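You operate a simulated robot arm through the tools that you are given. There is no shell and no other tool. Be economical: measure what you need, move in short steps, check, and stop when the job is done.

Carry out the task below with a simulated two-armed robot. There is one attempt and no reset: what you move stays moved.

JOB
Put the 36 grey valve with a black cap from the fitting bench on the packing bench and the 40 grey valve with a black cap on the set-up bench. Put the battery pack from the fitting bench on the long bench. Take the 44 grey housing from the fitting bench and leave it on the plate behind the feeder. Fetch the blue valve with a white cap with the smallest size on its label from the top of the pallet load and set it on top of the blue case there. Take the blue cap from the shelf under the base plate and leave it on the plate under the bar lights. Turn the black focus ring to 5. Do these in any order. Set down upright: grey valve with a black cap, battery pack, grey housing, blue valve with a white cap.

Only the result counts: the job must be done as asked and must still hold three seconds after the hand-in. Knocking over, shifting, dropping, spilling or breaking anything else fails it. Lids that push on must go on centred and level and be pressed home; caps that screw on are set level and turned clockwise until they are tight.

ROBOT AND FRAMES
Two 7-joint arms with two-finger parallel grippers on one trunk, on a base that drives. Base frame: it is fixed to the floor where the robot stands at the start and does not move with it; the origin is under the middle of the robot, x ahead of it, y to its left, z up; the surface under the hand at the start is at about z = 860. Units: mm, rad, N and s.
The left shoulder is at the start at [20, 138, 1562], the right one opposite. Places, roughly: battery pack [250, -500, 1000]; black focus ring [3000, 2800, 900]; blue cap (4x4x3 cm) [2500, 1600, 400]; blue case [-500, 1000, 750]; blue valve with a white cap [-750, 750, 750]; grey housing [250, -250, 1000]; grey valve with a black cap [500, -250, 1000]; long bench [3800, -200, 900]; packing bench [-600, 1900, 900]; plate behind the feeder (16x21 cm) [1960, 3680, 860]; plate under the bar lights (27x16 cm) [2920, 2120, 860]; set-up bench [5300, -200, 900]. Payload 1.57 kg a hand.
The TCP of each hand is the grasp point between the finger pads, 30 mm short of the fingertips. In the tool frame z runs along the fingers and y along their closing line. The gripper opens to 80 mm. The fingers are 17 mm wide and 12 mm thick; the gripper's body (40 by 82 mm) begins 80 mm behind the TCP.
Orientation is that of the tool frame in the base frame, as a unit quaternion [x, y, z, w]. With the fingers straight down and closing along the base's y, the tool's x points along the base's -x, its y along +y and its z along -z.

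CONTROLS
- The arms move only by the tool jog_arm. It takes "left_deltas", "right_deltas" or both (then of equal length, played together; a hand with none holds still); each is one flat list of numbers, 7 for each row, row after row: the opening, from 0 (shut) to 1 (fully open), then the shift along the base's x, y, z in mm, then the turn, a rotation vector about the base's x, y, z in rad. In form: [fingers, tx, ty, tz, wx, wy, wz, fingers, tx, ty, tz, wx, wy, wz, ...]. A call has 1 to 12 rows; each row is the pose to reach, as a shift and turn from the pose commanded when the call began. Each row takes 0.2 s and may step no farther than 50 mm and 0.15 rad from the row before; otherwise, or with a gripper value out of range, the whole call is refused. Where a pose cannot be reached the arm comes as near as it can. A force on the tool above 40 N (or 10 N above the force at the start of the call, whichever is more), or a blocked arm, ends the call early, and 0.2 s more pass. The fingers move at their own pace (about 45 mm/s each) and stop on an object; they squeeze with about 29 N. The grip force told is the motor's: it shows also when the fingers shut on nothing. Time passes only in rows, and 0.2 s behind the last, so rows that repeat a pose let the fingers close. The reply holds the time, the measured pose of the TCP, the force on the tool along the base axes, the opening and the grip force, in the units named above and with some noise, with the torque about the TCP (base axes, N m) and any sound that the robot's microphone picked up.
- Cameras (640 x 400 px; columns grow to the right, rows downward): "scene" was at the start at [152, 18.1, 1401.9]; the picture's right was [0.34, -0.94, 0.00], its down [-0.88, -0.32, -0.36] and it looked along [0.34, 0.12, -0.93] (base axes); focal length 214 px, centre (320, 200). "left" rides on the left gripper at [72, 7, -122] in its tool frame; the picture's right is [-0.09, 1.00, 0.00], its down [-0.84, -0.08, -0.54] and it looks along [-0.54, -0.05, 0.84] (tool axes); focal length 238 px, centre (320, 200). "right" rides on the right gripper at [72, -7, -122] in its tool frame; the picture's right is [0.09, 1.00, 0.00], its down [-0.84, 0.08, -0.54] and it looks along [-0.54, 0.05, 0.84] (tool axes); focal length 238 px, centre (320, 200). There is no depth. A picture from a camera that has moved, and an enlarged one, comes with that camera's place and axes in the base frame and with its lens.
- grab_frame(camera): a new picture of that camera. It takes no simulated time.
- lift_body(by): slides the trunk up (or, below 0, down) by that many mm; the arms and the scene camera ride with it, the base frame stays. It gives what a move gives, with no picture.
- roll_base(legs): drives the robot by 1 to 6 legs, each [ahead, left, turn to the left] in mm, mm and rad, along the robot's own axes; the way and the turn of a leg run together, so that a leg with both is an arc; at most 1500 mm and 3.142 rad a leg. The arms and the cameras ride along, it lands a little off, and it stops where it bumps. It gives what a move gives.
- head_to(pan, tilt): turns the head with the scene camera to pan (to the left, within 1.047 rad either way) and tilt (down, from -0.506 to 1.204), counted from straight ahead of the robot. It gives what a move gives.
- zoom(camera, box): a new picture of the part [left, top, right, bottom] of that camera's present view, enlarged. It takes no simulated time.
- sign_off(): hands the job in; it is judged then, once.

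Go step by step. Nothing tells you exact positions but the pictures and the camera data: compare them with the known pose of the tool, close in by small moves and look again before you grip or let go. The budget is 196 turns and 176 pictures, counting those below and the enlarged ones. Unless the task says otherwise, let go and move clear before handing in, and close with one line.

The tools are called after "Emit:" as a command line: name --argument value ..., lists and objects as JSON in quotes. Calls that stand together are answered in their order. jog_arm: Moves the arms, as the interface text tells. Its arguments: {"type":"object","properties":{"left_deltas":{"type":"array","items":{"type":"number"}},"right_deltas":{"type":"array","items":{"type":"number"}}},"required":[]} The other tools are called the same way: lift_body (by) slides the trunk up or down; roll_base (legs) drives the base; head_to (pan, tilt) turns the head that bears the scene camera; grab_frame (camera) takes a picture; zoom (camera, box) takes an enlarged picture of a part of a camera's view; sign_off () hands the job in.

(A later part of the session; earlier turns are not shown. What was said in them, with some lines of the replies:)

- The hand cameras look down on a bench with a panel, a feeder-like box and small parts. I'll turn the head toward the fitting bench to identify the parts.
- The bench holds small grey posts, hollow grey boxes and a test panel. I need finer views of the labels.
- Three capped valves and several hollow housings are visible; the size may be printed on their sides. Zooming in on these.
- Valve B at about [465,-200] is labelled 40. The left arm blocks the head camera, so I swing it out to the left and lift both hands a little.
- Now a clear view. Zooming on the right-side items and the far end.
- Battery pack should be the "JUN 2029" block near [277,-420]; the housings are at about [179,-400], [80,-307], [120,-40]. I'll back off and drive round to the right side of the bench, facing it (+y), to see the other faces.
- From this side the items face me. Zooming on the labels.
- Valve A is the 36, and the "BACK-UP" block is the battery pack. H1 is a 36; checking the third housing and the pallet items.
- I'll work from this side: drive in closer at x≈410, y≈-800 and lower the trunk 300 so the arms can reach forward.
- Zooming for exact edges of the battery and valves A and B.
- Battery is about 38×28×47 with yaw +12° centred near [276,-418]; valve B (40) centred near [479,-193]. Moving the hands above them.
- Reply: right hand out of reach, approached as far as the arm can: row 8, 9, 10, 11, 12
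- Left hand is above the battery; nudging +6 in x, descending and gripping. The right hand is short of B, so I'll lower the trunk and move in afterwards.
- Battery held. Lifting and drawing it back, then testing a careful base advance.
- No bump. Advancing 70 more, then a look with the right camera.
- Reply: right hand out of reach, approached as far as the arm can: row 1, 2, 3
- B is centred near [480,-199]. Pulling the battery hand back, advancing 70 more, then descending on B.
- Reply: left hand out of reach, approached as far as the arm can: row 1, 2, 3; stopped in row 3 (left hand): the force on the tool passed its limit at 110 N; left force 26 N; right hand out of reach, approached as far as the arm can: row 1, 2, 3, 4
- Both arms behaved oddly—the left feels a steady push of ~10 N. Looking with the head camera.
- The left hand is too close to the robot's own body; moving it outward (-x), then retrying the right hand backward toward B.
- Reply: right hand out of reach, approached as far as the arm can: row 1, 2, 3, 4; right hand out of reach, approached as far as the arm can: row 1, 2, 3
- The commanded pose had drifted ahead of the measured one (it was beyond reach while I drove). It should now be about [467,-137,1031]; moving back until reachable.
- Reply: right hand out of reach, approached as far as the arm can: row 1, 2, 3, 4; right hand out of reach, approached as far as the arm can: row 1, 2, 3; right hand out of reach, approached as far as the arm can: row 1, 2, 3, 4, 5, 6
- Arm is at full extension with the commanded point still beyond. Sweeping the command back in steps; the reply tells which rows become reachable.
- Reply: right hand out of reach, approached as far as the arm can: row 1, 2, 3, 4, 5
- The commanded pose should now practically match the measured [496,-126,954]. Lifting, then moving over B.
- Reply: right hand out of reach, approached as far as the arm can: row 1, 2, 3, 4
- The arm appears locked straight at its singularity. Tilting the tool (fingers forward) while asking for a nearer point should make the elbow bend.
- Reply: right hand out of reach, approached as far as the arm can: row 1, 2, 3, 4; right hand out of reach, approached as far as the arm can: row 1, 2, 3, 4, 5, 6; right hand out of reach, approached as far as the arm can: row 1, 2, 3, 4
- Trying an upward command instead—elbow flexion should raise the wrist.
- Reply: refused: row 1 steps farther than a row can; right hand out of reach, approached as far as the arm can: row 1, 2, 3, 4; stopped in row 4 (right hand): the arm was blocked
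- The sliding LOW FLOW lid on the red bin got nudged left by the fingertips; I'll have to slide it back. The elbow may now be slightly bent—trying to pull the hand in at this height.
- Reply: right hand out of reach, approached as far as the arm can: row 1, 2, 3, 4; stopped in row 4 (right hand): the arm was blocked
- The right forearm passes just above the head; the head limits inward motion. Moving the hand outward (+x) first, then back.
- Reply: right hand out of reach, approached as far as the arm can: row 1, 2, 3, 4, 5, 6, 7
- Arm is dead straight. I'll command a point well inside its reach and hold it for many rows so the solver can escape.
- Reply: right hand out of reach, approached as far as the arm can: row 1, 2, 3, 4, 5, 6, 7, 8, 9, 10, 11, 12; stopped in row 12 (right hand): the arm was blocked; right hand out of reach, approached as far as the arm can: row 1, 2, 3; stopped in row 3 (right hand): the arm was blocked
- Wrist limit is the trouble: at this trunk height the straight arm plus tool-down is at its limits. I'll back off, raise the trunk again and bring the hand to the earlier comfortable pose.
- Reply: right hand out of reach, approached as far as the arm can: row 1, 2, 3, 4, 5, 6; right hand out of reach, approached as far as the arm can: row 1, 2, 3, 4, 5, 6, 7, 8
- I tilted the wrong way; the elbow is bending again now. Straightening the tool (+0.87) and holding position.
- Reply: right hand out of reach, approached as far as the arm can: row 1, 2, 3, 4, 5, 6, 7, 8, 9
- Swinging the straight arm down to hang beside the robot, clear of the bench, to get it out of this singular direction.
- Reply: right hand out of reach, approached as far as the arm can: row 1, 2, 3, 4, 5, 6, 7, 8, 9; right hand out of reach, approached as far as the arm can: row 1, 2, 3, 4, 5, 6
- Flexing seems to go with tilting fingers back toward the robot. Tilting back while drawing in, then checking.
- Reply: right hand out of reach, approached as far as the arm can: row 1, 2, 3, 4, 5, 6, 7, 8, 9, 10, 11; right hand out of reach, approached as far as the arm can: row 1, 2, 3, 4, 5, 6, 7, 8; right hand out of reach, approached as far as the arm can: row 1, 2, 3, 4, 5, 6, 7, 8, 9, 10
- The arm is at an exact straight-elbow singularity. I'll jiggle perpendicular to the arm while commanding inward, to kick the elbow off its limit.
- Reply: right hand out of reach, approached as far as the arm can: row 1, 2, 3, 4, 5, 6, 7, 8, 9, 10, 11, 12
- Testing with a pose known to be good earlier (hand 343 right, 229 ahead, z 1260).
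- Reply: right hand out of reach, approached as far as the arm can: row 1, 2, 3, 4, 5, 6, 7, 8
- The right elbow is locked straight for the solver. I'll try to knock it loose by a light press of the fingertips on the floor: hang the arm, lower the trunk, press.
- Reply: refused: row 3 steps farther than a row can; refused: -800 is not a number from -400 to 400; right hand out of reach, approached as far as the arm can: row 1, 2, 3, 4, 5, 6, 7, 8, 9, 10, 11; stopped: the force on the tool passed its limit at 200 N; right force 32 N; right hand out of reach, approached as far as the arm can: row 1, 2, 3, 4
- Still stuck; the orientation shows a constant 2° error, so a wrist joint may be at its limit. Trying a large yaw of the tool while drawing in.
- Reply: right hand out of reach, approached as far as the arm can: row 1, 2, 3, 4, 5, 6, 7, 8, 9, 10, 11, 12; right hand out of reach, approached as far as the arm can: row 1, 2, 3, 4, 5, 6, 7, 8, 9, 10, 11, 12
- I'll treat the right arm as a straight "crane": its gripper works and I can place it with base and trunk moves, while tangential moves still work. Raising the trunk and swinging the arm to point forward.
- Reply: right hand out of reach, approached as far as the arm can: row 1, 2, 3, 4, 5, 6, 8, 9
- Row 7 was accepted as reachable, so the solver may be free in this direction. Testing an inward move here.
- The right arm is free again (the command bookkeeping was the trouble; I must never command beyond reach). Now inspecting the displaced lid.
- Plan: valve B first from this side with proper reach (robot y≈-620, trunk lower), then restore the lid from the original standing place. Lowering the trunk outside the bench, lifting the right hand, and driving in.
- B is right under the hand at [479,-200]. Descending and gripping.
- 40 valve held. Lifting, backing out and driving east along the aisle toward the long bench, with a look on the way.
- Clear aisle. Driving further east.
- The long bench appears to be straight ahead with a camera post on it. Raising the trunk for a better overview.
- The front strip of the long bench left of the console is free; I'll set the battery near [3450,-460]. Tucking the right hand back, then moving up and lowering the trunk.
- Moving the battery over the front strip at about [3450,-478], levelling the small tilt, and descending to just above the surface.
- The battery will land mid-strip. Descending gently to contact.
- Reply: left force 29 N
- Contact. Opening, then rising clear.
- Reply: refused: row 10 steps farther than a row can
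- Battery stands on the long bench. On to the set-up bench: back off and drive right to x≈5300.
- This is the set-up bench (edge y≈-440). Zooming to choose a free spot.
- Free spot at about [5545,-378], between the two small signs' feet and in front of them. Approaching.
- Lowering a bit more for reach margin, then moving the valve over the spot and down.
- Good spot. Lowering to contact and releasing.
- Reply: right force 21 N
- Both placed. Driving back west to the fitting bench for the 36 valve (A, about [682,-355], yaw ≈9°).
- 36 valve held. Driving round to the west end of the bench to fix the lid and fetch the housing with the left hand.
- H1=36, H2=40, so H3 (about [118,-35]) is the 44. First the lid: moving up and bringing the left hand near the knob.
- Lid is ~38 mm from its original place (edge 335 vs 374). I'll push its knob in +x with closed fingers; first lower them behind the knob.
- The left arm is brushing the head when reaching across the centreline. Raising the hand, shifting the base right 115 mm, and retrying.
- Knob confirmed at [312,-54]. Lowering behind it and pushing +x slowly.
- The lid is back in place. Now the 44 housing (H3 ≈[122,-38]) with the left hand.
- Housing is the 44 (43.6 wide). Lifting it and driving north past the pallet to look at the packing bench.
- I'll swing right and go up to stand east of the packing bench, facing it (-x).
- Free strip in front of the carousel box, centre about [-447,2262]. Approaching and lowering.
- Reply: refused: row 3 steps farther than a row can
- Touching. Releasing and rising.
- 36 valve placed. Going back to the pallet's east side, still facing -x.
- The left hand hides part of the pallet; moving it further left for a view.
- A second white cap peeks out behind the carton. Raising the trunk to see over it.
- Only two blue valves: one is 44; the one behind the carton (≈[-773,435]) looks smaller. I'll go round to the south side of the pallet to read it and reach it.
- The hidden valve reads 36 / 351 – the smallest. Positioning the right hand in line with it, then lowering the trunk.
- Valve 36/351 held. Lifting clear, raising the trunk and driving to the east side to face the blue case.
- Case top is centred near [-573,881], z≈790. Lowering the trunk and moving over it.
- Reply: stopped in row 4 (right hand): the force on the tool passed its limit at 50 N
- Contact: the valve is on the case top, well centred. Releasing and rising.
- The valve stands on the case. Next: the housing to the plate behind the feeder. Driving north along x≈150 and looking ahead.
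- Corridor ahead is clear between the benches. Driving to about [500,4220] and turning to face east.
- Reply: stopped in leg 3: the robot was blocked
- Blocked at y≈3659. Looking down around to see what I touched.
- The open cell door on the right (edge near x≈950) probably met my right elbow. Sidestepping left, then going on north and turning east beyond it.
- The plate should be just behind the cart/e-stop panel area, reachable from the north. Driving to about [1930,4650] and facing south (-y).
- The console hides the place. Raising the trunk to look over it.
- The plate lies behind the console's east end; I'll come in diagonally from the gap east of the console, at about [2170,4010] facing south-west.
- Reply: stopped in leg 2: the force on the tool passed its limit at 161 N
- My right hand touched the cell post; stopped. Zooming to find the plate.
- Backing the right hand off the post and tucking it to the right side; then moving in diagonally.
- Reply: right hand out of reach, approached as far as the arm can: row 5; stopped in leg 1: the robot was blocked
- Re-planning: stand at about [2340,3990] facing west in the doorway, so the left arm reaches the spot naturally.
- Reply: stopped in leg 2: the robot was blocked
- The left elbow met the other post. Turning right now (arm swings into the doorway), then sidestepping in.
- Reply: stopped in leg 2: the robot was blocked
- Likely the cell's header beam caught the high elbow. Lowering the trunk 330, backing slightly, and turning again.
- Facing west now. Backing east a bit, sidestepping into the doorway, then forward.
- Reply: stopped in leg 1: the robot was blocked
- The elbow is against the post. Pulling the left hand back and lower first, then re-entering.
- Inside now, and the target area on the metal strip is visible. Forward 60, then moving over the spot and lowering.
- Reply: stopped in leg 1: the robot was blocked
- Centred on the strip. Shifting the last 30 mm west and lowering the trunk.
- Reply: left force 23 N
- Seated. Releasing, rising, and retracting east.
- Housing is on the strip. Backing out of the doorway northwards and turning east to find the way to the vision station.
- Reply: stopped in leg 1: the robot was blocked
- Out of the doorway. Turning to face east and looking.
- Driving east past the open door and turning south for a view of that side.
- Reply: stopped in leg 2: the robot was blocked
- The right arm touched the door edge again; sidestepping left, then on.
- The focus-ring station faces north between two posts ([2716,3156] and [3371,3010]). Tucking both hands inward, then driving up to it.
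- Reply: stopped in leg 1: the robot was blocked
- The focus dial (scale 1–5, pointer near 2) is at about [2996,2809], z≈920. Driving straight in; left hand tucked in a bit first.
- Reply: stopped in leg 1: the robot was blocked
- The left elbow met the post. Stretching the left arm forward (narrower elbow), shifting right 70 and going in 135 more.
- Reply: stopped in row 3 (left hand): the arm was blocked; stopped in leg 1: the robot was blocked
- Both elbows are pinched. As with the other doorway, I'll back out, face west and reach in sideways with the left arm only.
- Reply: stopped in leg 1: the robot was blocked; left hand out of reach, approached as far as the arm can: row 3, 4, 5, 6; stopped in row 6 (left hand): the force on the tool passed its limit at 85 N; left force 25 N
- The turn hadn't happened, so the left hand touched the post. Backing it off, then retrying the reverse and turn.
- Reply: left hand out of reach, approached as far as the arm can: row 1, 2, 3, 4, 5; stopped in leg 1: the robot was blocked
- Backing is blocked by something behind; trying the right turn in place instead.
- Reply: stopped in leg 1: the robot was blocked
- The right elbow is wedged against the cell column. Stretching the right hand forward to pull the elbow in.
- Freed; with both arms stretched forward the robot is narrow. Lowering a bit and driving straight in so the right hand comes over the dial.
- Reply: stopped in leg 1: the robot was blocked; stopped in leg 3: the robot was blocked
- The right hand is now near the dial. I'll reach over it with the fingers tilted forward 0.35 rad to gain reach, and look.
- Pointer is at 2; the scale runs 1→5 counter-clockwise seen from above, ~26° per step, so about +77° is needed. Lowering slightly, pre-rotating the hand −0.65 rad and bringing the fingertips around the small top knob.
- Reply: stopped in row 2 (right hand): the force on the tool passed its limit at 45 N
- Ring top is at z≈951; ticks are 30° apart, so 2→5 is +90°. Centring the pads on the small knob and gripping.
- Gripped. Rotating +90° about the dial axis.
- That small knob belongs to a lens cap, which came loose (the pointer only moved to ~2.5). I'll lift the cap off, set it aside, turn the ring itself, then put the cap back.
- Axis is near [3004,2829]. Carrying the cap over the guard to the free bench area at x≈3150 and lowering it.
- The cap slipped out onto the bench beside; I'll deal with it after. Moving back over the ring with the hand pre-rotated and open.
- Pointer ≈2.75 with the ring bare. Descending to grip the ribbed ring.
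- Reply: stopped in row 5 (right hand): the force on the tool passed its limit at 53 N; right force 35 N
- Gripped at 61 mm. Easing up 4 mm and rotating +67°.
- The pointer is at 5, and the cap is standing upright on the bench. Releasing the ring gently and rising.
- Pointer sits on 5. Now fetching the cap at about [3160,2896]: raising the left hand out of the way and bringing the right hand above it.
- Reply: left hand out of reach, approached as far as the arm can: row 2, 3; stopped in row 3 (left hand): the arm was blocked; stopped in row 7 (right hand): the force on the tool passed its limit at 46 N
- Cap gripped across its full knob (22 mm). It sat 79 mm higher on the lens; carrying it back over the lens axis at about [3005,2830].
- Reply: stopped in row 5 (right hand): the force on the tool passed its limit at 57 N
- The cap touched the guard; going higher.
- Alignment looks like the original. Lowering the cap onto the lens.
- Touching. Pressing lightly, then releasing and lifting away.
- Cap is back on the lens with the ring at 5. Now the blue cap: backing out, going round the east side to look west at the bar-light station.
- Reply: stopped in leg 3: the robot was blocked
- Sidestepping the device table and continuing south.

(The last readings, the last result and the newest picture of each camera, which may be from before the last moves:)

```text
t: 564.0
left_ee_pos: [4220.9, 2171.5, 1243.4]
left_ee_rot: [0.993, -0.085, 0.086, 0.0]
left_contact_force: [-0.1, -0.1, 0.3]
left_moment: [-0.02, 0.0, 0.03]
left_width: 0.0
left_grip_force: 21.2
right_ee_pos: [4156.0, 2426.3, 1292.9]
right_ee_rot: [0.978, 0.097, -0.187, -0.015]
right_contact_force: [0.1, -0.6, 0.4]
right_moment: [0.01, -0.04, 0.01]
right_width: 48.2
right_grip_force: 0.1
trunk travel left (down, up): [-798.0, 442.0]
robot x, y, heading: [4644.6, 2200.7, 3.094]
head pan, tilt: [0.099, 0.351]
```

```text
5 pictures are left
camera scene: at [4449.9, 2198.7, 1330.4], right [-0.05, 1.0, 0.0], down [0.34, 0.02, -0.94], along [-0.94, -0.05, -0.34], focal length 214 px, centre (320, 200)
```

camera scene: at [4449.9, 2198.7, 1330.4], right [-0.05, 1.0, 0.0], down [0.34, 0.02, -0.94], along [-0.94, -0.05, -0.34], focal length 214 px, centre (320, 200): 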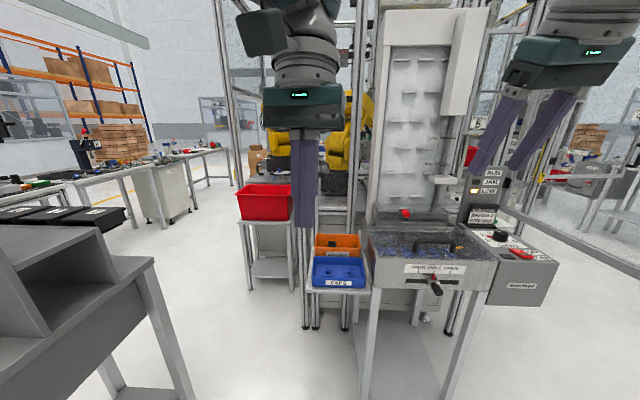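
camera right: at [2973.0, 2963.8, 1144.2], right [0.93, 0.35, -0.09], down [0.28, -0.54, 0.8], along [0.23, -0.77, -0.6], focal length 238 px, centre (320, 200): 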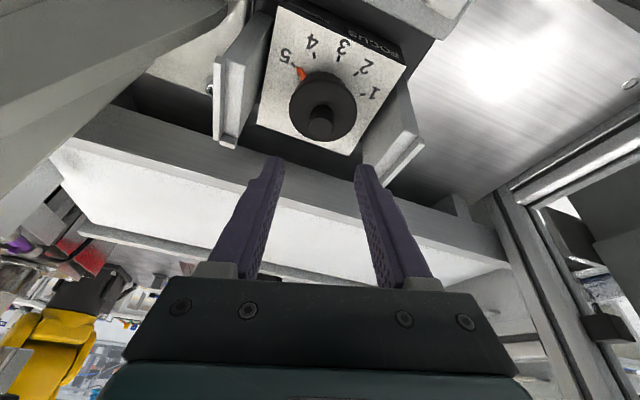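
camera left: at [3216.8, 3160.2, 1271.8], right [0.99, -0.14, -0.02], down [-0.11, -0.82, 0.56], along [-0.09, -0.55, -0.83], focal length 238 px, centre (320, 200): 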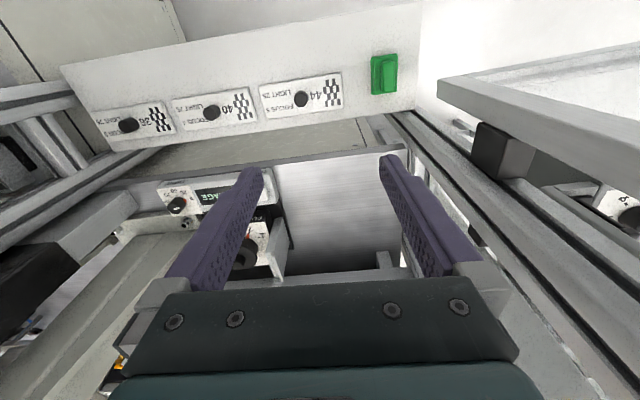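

The bar-light plate is deep inside the cell. I'll go to the south side, where the shelf under the base plate should be reachable, and look from there.

Emit:
roll_base --legs '[[-350, 0, 0], [0, 1320, 0.045], [1500, 0, 0], [990, 0, 0], [0, 0, -1.571]]'

Emit:
head_to --pan 0.0 --tilt 0.5

Emit:
grab_frame --camera "scene"

```text
t: 588.1
left_ee_pos: [2395.7, 1235.6, 1242.5]
left_ee_rot: [-0.669, 0.739, -0.064, -0.058]
left_contact_force: [-0.1, 0.0, 0.6]
left_moment: [0.01, 0.01, -0.01]
left_width: 0.1
left_grip_force: 21.8
right_ee_pos: [2646.1, 1318.4, 1292.6]
right_ee_rot: [0.781, -0.595, -0.126, -0.138]
right_contact_force: [1.1, 0.0, 0.5]
right_moment: [0.0, 0.01, 0.03]
right_width: 47.9
right_grip_force: 0.1
trunk travel left (down, up): [-798.0, 442.0]
robot x, y, heading: [2453.8, 815.1, 1.595]
head pan, tilt: [0.099, 0.351]
```

```text
t: 588.8
left_ee_pos: [2396.9, 1235.7, 1242.3]
left_ee_rot: [-0.668, 0.739, -0.065, -0.058]
left_contact_force: [0.4, 0.3, 0.1]
left_moment: [0.02, 0.02, 0.01]
left_width: 0.0
left_grip_force: 21.0
right_ee_pos: [2646.8, 1317.8, 1293.0]
right_ee_rot: [0.781, -0.595, -0.127, -0.138]
right_contact_force: [0.0, 0.9, 0.3]
right_moment: [0.04, 0.02, -0.02]
right_width: 48.0
right_grip_force: 0.0
trunk travel left (down, up): [-798.0, 442.0]
robot x, y, heading: [2458.0, 817.7, 1.595]
head pan, tilt: [0.0, 0.499]
```

```text
4 pictures are left
camera scene: at [2450.5, 1006.0, 1316.7], right [1.0, 0.02, 0.0], down [0.01, -0.48, -0.88], along [-0.02, 0.88, -0.48], focal length 214 px, centre (320, 200)
```

scene: 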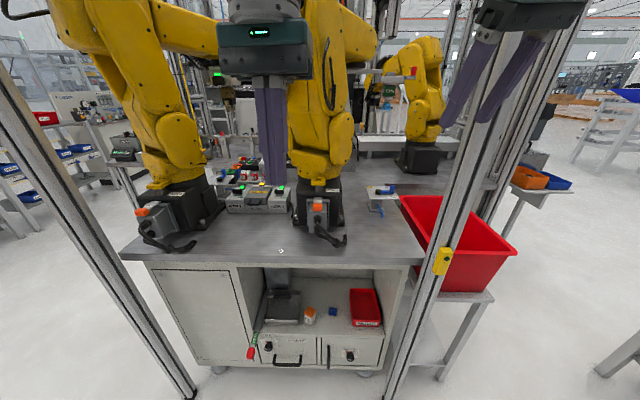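

The blue cap is on the open shelf at about [2491,1622], z≈400, next to a white/orange cylinder. Tucking the left hand, lowering the trunk fully and driving in with the right hand leading.

Emit:
jog_arm --left_deltas '[0, -15, -38, 0, 0, 0, 0, 0, -30, -76, 0, 0, 0, 0, 0, -45, -114, 0, 0, 0, 0, 0, -60, -150, 0, 0, 0, 0]' --right_deltas '[0.9, 0, 0, 0, 0, 0, 0, 0.9, -20, -10, 0, 0, 0, 0, 0.9, -40, -20, 0, 0, 0, 0, 0.9, -50, -25, 0, 0, 0, 0]'

Emit:
lift_body --by -400

Emit:
lift_body --by -390

Emit:
roll_base --legs '[[220, 105, -0.024]]'

Emit:
grab_frame --camera "right"

```text
t: 589.8
left_ee_pos: [2390.7, 1226.5, 1235.8]
left_ee_rot: [-0.662, 0.742, -0.077, -0.075]
left_contact_force: [0.5, 1.3, -0.2]
left_moment: [-0.01, 0.01, 0.0]
left_width: 0.0
left_grip_force: 21.3
left hand out of reach, approached as far as the arm can: row 1, 2, 3, 4
right_ee_pos: [2594.6, 1294.2, 1292.2]
right_ee_rot: [0.781, -0.595, -0.126, -0.138]
right_contact_force: [0.0, -0.2, 0.8]
right_moment: [0.02, 0.03, 0.01]
right_width: 72.0
right_grip_force: 0.2
trunk travel left (down, up): [-798.0, 442.0]
robot x, y, heading: [2458.1, 814.9, 1.59]
head pan, tilt: [0.0, 0.499]
```

```text
t: 593.6
left_ee_pos: [2389.8, 1226.0, 835.0]
left_ee_rot: [-0.664, 0.74, -0.078, -0.073]
left_contact_force: [-0.7, 0.7, 0.0]
left_moment: [-0.01, -0.02, 0.0]
left_width: 0.1
left_grip_force: 21.2
right_ee_pos: [2593.8, 1294.3, 891.0]
right_ee_rot: [0.781, -0.596, -0.127, -0.139]
right_contact_force: [-0.6, 1.0, -0.1]
right_moment: [-0.03, 0.03, 0.01]
right_width: 72.1
right_grip_force: 0.1
trunk travel left (down, up): [-398.0, 842.0]
robot x, y, heading: [2454.8, 819.7, 1.594]
head pan, tilt: [0.0, 0.499]
```

```text
t: 597.4
left_ee_pos: [2388.3, 1227.4, 444.1]
left_ee_rot: [-0.664, 0.74, -0.079, -0.074]
left_contact_force: [0.2, -0.5, 0.4]
left_moment: [0.01, 0.0, 0.02]
left_width: 0.2
left_grip_force: 21.0
right_ee_pos: [2594.4, 1294.3, 502.7]
right_ee_rot: [0.781, -0.596, -0.126, -0.138]
right_contact_force: [0.8, -0.1, 0.2]
right_moment: [0.04, -0.02, 0.01]
right_width: 72.1
right_grip_force: 0.0
trunk travel left (down, up): [-8.0, 1232.0]
robot x, y, heading: [2455.9, 816.7, 1.593]
head pan, tilt: [0.0, 0.499]
```

```text
t: 599.2
left_ee_pos: [2297.7, 1446.8, 444.4]
left_ee_rot: [-0.652, 0.75, -0.08, -0.075]
left_contact_force: [-0.5, -0.9, 0.6]
left_moment: [0.04, 0.01, -0.01]
left_width: 0.0
left_grip_force: 21.0
right_ee_pos: [2506.0, 1507.6, 501.5]
right_ee_rot: [0.771, -0.608, -0.123, -0.14]
right_contact_force: [-0.6, -0.4, 0.1]
right_moment: [0.0, 0.03, -0.02]
right_width: 72.0
right_grip_force: 0.1
trunk travel left (down, up): [-8.0, 1232.0]
robot x, y, heading: [2349.3, 1036.7, 1.562]
head pan, tilt: [0.0, 0.499]
```

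```text
3 pictures are left
camera right: at [2531.0, 1400.0, 588.0], right [-0.95, -0.3, -0.1], down [-0.26, 0.54, 0.8], along [-0.19, 0.78, -0.59], focal length 238 px, centre (320, 200)
```

right: 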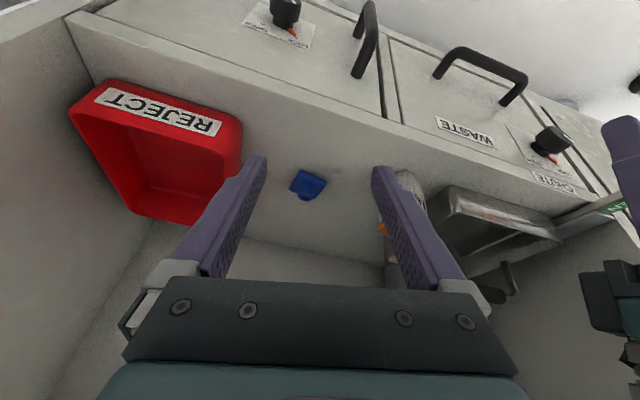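

Cap located at about [2492,1628]. Moving in 50 mm and gripping.

Emit:
roll_base --legs '[[52, 0, 0]]'

Emit:
jog_arm --right_deltas '[0.9, -7, 30, -20, 0, 0, 0, 0.9, -14, 58, -45, 0, 0, 0, 0.9, -14, 62, -72, 0, 0, 0, 0.9, -14, 62, -82, 0, 0, 0, 0.5, -14, 62, -82, 0, 0, 0, 0.2, -14, 62, -82, 0, 0, 0, 0.1, -14, 62, -82, 0, 0, 0, 0.1, -14, 62, -82, 0, 0, 0]'

```text
t: 600.1
left_ee_pos: [2298.1, 1493.9, 442.7]
left_ee_rot: [-0.651, 0.751, -0.082, -0.077]
left_contact_force: [0.0, -0.1, 0.6]
left_moment: [0.05, 0.02, -0.03]
left_width: 0.0
left_grip_force: 21.3
right_ee_pos: [2505.3, 1555.3, 499.2]
right_ee_rot: [0.771, -0.609, -0.121, -0.139]
right_contact_force: [-0.1, -0.4, -0.7]
right_moment: [0.02, 0.01, -0.03]
right_width: 72.0
right_grip_force: 0.1
trunk travel left (down, up): [-8.0, 1232.0]
robot x, y, heading: [2351.9, 1085.7, 1.554]
head pan, tilt: [0.0, 0.499]
```

```text
t: 601.0
left_ee_pos: [2299.9, 1497.5, 441.9]
left_ee_rot: [-0.651, 0.751, -0.081, -0.077]
left_contact_force: [0.3, -0.3, 0.1]
left_moment: [0.0, 0.01, 0.0]
left_width: 0.0
left_grip_force: 21.1
right_ee_pos: [2490.6, 1622.6, 433.7]
right_ee_rot: [0.772, -0.606, -0.127, -0.14]
right_contact_force: [2.2, -9.2, 9.4]
right_moment: [-0.41, 0.34, 0.46]
right_width: 71.9
right_grip_force: 0.0
trunk travel left (down, up): [-8.0, 1232.0]
robot x, y, heading: [2348.9, 1088.7, 1.555]
head pan, tilt: [0.0, 0.499]
stopped in row 4 (right hand): the force on the tool passed its limit at 52 N (the readings are from after the stop); the commanded pose is now the measured one
```

Fingers touched the shelf (z≈403), so the cap is a bit nearer than computed. Raising 3 mm, shifting back 14 mm and closing.

Emit:
jog_arm --right_deltas '[0.9, 0, 0, 4, 0, 0, 0, 0.9, 2, -14, 3, 0, 0, 0, 0.5, 2, -14, 3, 0, 0, 0, 0.3, 2, -14, 3, 0, 0, 0, 0.1, 2, -14, 3, 0, 0, 0, 0.1, 2, -14, 3, 0, 0, 0]'

```text
t: 602.4
left_ee_pos: [2299.0, 1498.6, 443.7]
left_ee_rot: [-0.651, 0.751, -0.08, -0.075]
left_contact_force: [-0.6, 0.0, 0.1]
left_moment: [-0.02, 0.0, 0.01]
left_width: 0.0
left_grip_force: 21.2
right_ee_pos: [2491.7, 1609.4, 436.0]
right_ee_rot: [0.771, -0.607, -0.129, -0.142]
right_contact_force: [1.5, -1.5, 4.1]
right_moment: [0.09, -0.04, -0.07]
right_width: 35.6
right_grip_force: 25.9
trunk travel left (down, up): [-8.0, 1232.0]
robot x, y, heading: [2345.0, 1085.1, 1.558]
head pan, tilt: [0.0, 0.499]
```

Gripped (36 mm). Lifting, backing out, raising the trunk and driving round to the south-east face.

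Emit:
jog_arm --right_deltas '[0, 0, 0, 25, 0, 0, 0, 0, 0, -20, 45, 0, 0, 0, 0, 0, -60, 45, 0, 0, 0]'

Emit:
roll_base --legs '[[-330, 0, 0], [0, -1150, 0]]'

Emit:
lift_body --by 400

Emit:
lift_body --by 180

```text
t: 603.2
left_ee_pos: [2298.2, 1497.4, 443.8]
left_ee_rot: [-0.651, 0.751, -0.081, -0.076]
left_contact_force: [-0.4, -0.6, 1.3]
left_moment: [-0.01, -0.01, 0.0]
left_width: 0.0
left_grip_force: 21.4
right_ee_pos: [2490.4, 1546.6, 480.6]
right_ee_rot: [0.772, -0.607, -0.127, -0.141]
right_contact_force: [-0.7, 0.1, 0.4]
right_moment: [0.03, -0.02, -0.01]
right_width: 32.9
right_grip_force: 29.3
trunk travel left (down, up): [-8.0, 1232.0]
robot x, y, heading: [2349.9, 1085.7, 1.555]
head pan, tilt: [0.0, 0.499]
```

```text
t: 610.9
left_ee_pos: [3464.1, 1138.6, 442.7]
left_ee_rot: [-0.644, 0.757, -0.08, -0.077]
left_contact_force: [-1.0, 0.7, -0.4]
left_moment: [-0.02, -0.02, 0.02]
left_width: 0.1
left_grip_force: 21.3
right_ee_pos: [3654.6, 1186.6, 481.5]
right_ee_rot: [0.767, -0.612, -0.127, -0.142]
right_contact_force: [0.2, -0.7, 0.5]
right_moment: [-0.06, 0.0, -0.04]
right_width: 34.0
right_grip_force: 29.2
trunk travel left (down, up): [-8.0, 1232.0]
robot x, y, heading: [3508.5, 723.8, 1.541]
head pan, tilt: [0.0, 0.499]
```

```text
t: 614.7
left_ee_pos: [3464.5, 1139.2, 843.1]
left_ee_rot: [-0.644, 0.757, -0.08, -0.078]
left_contact_force: [0.3, -0.2, -0.2]
left_moment: [0.02, -0.02, -0.02]
left_width: 0.0
left_grip_force: 21.7
right_ee_pos: [3655.5, 1185.9, 881.6]
right_ee_rot: [0.767, -0.612, -0.127, -0.142]
right_contact_force: [1.0, 1.2, -0.3]
right_moment: [-0.02, 0.02, 0.01]
right_width: 33.6
right_grip_force: 29.0
trunk travel left (down, up): [-408.0, 832.0]
robot x, y, heading: [3511.2, 726.2, 1.543]
head pan, tilt: [0.0, 0.499]
```

```text
t: 616.7
left_ee_pos: [3464.4, 1139.9, 1023.3]
left_ee_rot: [-0.644, 0.757, -0.08, -0.078]
left_contact_force: [0.1, -0.2, -0.2]
left_moment: [-0.02, 0.0, 0.02]
left_width: 0.0
left_grip_force: 21.3
right_ee_pos: [3655.0, 1186.4, 1062.9]
right_ee_rot: [0.767, -0.612, -0.126, -0.143]
right_contact_force: [-0.3, 0.5, -0.2]
right_moment: [-0.04, 0.02, 0.0]
right_width: 34.4
right_grip_force: 28.8
trunk travel left (down, up): [-588.0, 652.0]
robot x, y, heading: [3511.0, 725.9, 1.541]
head pan, tilt: [0.0, 0.499]
```

Cap held. Driving up to the south-east face and turning toward the plate.

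Emit:
roll_base --legs '[[920, 30, 0.02], [0, 0, 0.93], [150, 0, 0]]'

Emit:
head_to --pan -0.1 --tilt 0.6

Emit:
grab_frame --camera "scene"

```text
t: 621.4
left_ee_pos: [3439.4, 2029.1, 1022.8]
left_ee_rot: [-0.651, 0.751, -0.08, -0.074]
left_contact_force: [-1.3, 0.8, 0.7]
left_moment: [0.04, -0.02, 0.03]
left_width: 0.1
left_grip_force: 21.1
right_ee_pos: [3622.0, 2086.0, 1061.1]
right_ee_rot: [0.778, -0.599, -0.129, -0.141]
right_contact_force: [0.0, -0.3, 0.9]
right_moment: [-0.01, -0.01, -0.01]
right_width: 33.9
right_grip_force: 28.9
trunk travel left (down, up): [-588.0, 652.0]
robot x, y, heading: [3488.9, 1623.8, 1.576]
head pan, tilt: [0.0, 0.499]
stopped in leg 1: the robot was blocked; the commanded pose is now the measured one
```

```text
t: 622.0
left_ee_pos: [3439.5, 2030.2, 1024.2]
left_ee_rot: [-0.651, 0.751, -0.081, -0.074]
left_contact_force: [0.0, 0.2, -0.4]
left_moment: [0.0, -0.03, 0.01]
left_width: 0.0
left_grip_force: 21.4
right_ee_pos: [3622.6, 2084.7, 1060.5]
right_ee_rot: [0.778, -0.6, -0.127, -0.14]
right_contact_force: [0.4, 0.5, 0.4]
right_moment: [0.01, -0.01, -0.02]
right_width: 33.9
right_grip_force: 29.2
trunk travel left (down, up): [-588.0, 652.0]
robot x, y, heading: [3489.0, 1620.4, 1.579]
head pan, tilt: [-0.099, 0.6]
```

```text
2 pictures are left
camera scene: at [3498.9, 1807.0, 1097.5], right [1.0, -0.09, 0.0], down [-0.05, -0.56, -0.82], along [0.08, 0.82, -0.57], focal length 214 px, centre (320, 200)
```

scene: 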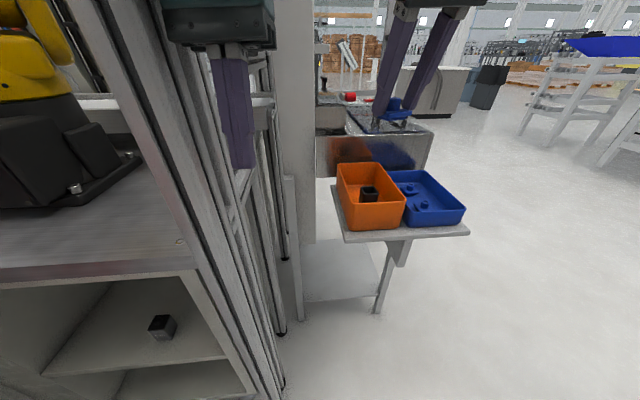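

The station's base plate here has its south edge at y≈2012, so the plate [2920,2120] is only ~110 mm in. I'll back off, sidestep to x≈3190, turn toward it and come in beside the red bin.

Emit:
roll_base --legs '[[-250, 0, 0], [0, 300, 0], [0, 0, 0.62], [200, -145, 0]]'

Emit:
grab_frame --camera "right"

```text
t: 626.4
left_ee_pos: [3078.2, 1760.7, 1021.6]
left_ee_rot: [0.723, -0.682, 0.092, 0.061]
left_contact_force: [0.7, 0.3, 0.5]
left_moment: [0.0, 0.03, -0.02]
left_width: 0.0
left_grip_force: 20.5
right_ee_pos: [3247.0, 1850.6, 1062.0]
right_ee_rot: [0.834, -0.518, -0.136, -0.132]
right_contact_force: [-0.1, -0.6, 0.0]
right_moment: [-0.01, -0.01, 0.01]
right_width: 33.9
right_grip_force: 28.6
trunk travel left (down, up): [-588.0, 652.0]
robot x, y, heading: [3201.0, 1369.0, 1.776]
head pan, tilt: [-0.099, 0.6]
stopped in leg 3: the robot was blocked; the commanded pose is now the measured one
```

```text
1 pictures are left
camera right: at [3295.2, 1750.0, 1148.7], right [-0.86, -0.5, -0.11], down [-0.38, 0.46, 0.8], along [-0.35, 0.73, -0.59], focal length 238 px, centre (320, 200)
```

right: 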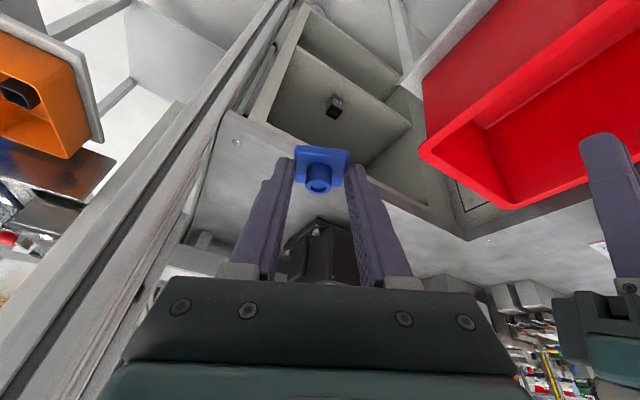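

The left hand caught the red bin's rim. Raising 160 mm, then completing the turn and moving in.

Emit:
lift_body --by 160

Emit:
roll_base --legs '[[0, -15, 0], [0, 0, 0.42], [240, -175, 0]]'

```text
t: 628.2
left_ee_pos: [3079.5, 1755.9, 1181.2]
left_ee_rot: [0.722, -0.682, 0.096, 0.058]
left_contact_force: [0.6, -0.2, 0.2]
left_moment: [0.0, 0.05, -0.04]
left_width: 0.0
left_grip_force: 21.5
right_ee_pos: [3249.3, 1846.5, 1221.6]
right_ee_rot: [0.836, -0.517, -0.132, -0.131]
right_contact_force: [0.4, 0.0, -0.1]
right_moment: [0.03, 0.03, 0.02]
right_width: 33.7
right_grip_force: 29.1
trunk travel left (down, up): [-748.0, 492.0]
robot x, y, heading: [3195.9, 1365.8, 1.776]
head pan, tilt: [-0.099, 0.6]
```

```text
t: 631.7
left_ee_pos: [2928.4, 1920.4, 1182.6]
left_ee_rot: [0.849, -0.516, 0.1, 0.05]
left_contact_force: [0.0, 0.6, -0.2]
left_moment: [-0.04, -0.04, -0.03]
left_width: 0.0
left_grip_force: 21.5
right_ee_pos: [3046.8, 2073.5, 1218.7]
right_ee_rot: [0.923, -0.334, -0.167, -0.092]
right_contact_force: [-0.5, 0.8, -1.3]
right_moment: [0.03, -0.01, -0.01]
right_width: 33.8
right_grip_force: 28.6
trunk travel left (down, up): [-748.0, 492.0]
robot x, y, heading: [3211.9, 1624.7, 2.203]
head pan, tilt: [-0.099, 0.6]
stopped in leg 3: the robot was blocked; the commanded pose is now the measured one
```

Right hand at [3047,2074]. Lowering the trunk 225 and moving over the near part of the plate, about [2975,2095].

Emit:
lift_body --by -225

Emit:
jog_arm --right_deltas '[0, -25, 7, -10, 0, 0, 0, 0, -50, 15, -25, 0, 0, 0, 0, -75, 22, -50, 0, 0, 0]'

Emit:
grab_frame --camera "right"

```text
t: 634.0
left_ee_pos: [2933.5, 1919.4, 956.2]
left_ee_rot: [0.849, -0.516, 0.101, 0.049]
left_contact_force: [0.1, 0.5, -0.2]
left_moment: [-0.03, 0.02, 0.0]
left_width: 0.1
left_grip_force: 21.3
right_ee_pos: [3051.5, 2072.2, 992.7]
right_ee_rot: [0.923, -0.336, -0.164, -0.092]
right_contact_force: [-1.0, -0.1, -0.1]
right_moment: [0.0, 0.01, -0.01]
right_width: 33.9
right_grip_force: 29.2
trunk travel left (down, up): [-523.0, 717.0]
robot x, y, heading: [3211.4, 1619.6, 2.193]
head pan, tilt: [-0.099, 0.6]
```

```text
t: 634.8
left_ee_pos: [2931.4, 1919.8, 956.6]
left_ee_rot: [0.849, -0.517, 0.1, 0.049]
left_contact_force: [-0.2, -0.3, 0.0]
left_moment: [-0.02, 0.01, -0.01]
left_width: 0.0
left_grip_force: 21.6
right_ee_pos: [2975.3, 2097.9, 943.8]
right_ee_rot: [0.923, -0.334, -0.164, -0.093]
right_contact_force: [-0.1, 0.2, 0.0]
right_moment: [0.0, -0.01, 0.02]
right_width: 34.1
right_grip_force: 28.7
trunk travel left (down, up): [-523.0, 717.0]
robot x, y, heading: [3213.5, 1619.6, 2.196]
head pan, tilt: [-0.099, 0.6]
```

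```text
0 pictures are left
camera right: at [3061.7, 2026.0, 1031.6], right [-0.58, -0.81, -0.09], down [-0.52, 0.28, 0.81], along [-0.63, 0.51, -0.59], focal length 238 px, centre (320, 200)
```

right: 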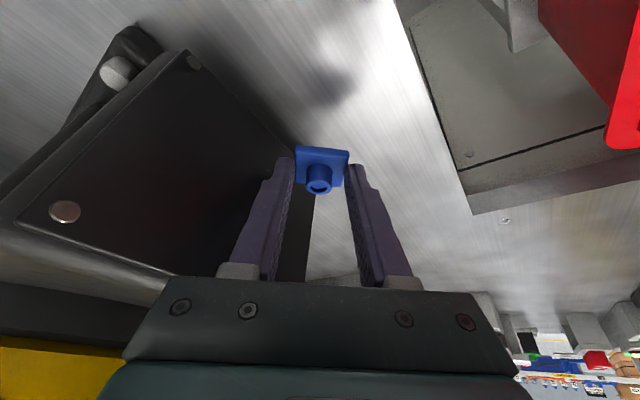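

The cap will land on the free metal just beside the robot foot. Shifting 28 mm toward the plate centre and lowering.

Emit:
jog_arm --right_deltas '[0, -14, 2, -15, 0, 0, 0, 0, -28, 4, -30, 0, 0, 0, 0, -28, 4, -44, 0, 0, 0, 0, -28, 4, -50, 0, 0, 0]'

```text
t: 635.8
left_ee_pos: [2931.5, 1921.0, 958.6]
left_ee_rot: [0.849, -0.516, 0.1, 0.048]
left_contact_force: [-0.4, -0.3, -0.5]
left_moment: [0.0, 0.0, -0.02]
left_width: 0.0
left_grip_force: 21.0
right_ee_pos: [2951.7, 2097.2, 897.4]
right_ee_rot: [0.923, -0.334, -0.168, -0.095]
right_contact_force: [2.3, 0.2, 15.1]
right_moment: [0.14, 0.29, -0.05]
right_width: 34.0
right_grip_force: 28.4
right hand out of reach, approached as far as the arm can: row 2, 3, 4
trunk travel left (down, up): [-523.0, 717.0]
robot x, y, heading: [3215.1, 1620.6, 2.198]
head pan, tilt: [-0.099, 0.6]
```

Contact with the plate. Releasing and lifting away.

Emit:
jog_arm --right_deltas '[0.2, 4, -4, 2, 0, 0, 0, 0.45, 4, -4, 2, 0, 0, 0, 0.55, 4, -4, 2, 0, 0, 0, 0.6, 4, -4, 2, 0, 0, 0, 0.6, 4, -4, 30, 0, 0, 0, 0.6, 4, -4, 70, 0, 0, 0, 0.6, 10, -10, 110, 0, 0, 0, 0.6, 30, -20, 130, 0, 0, 0]'

```text
t: 637.6
left_ee_pos: [2932.5, 1920.5, 958.0]
left_ee_rot: [0.849, -0.516, 0.1, 0.049]
left_contact_force: [-1.0, 0.5, -0.1]
left_moment: [-0.05, 0.03, 0.01]
left_width: 0.0
left_grip_force: 21.4
right_ee_pos: [2985.7, 2074.3, 1025.7]
right_ee_rot: [0.923, -0.335, -0.164, -0.092]
right_contact_force: [-0.3, -0.4, 0.0]
right_moment: [-0.02, 0.0, -0.04]
right_width: 48.1
right_grip_force: 0.1
trunk travel left (down, up): [-523.0, 717.0]
robot x, y, heading: [3218.6, 1623.4, 2.197]
head pan, tilt: [-0.099, 0.6]
```

The cap is released on the plate and the hand is clear. Raising the trunk to move clear, then handing in.

Emit:
lift_body --by 200

Emit:
sign_off

```text
t: 639.8
left_ee_pos: [2929.4, 1920.2, 1158.9]
left_ee_rot: [0.849, -0.517, 0.099, 0.05]
left_contact_force: [-0.5, -1.1, -0.6]
left_moment: [0.01, 0.0, 0.04]
left_width: 0.1
left_grip_force: 21.1
right_ee_pos: [2981.9, 2073.9, 1226.4]
right_ee_rot: [0.923, -0.334, -0.166, -0.091]
right_contact_force: [0.0, 0.2, -0.1]
right_moment: [0.0, 0.01, 0.02]
right_width: 47.9
right_grip_force: 0.0
trunk travel left (down, up): [-723.0, 517.0]
robot x, y, heading: [3213.3, 1622.1, 2.194]
head pan, tilt: [-0.099, 0.6]
```

```text
The job is handed in.
```

I handed in with all seven items done, but I disturbed other things on the way, so it may fail the no-disturbance rule: I slid the LOW FLOW lid and pushed it back, dropped the focus lens cap on the bench and put it back on, and bumped cell posts, an open door and the red bin; I had no pictures left to check the blue cap on its plate, and for the grey housing I saw no separate plate, so I set it at the given coordinates.
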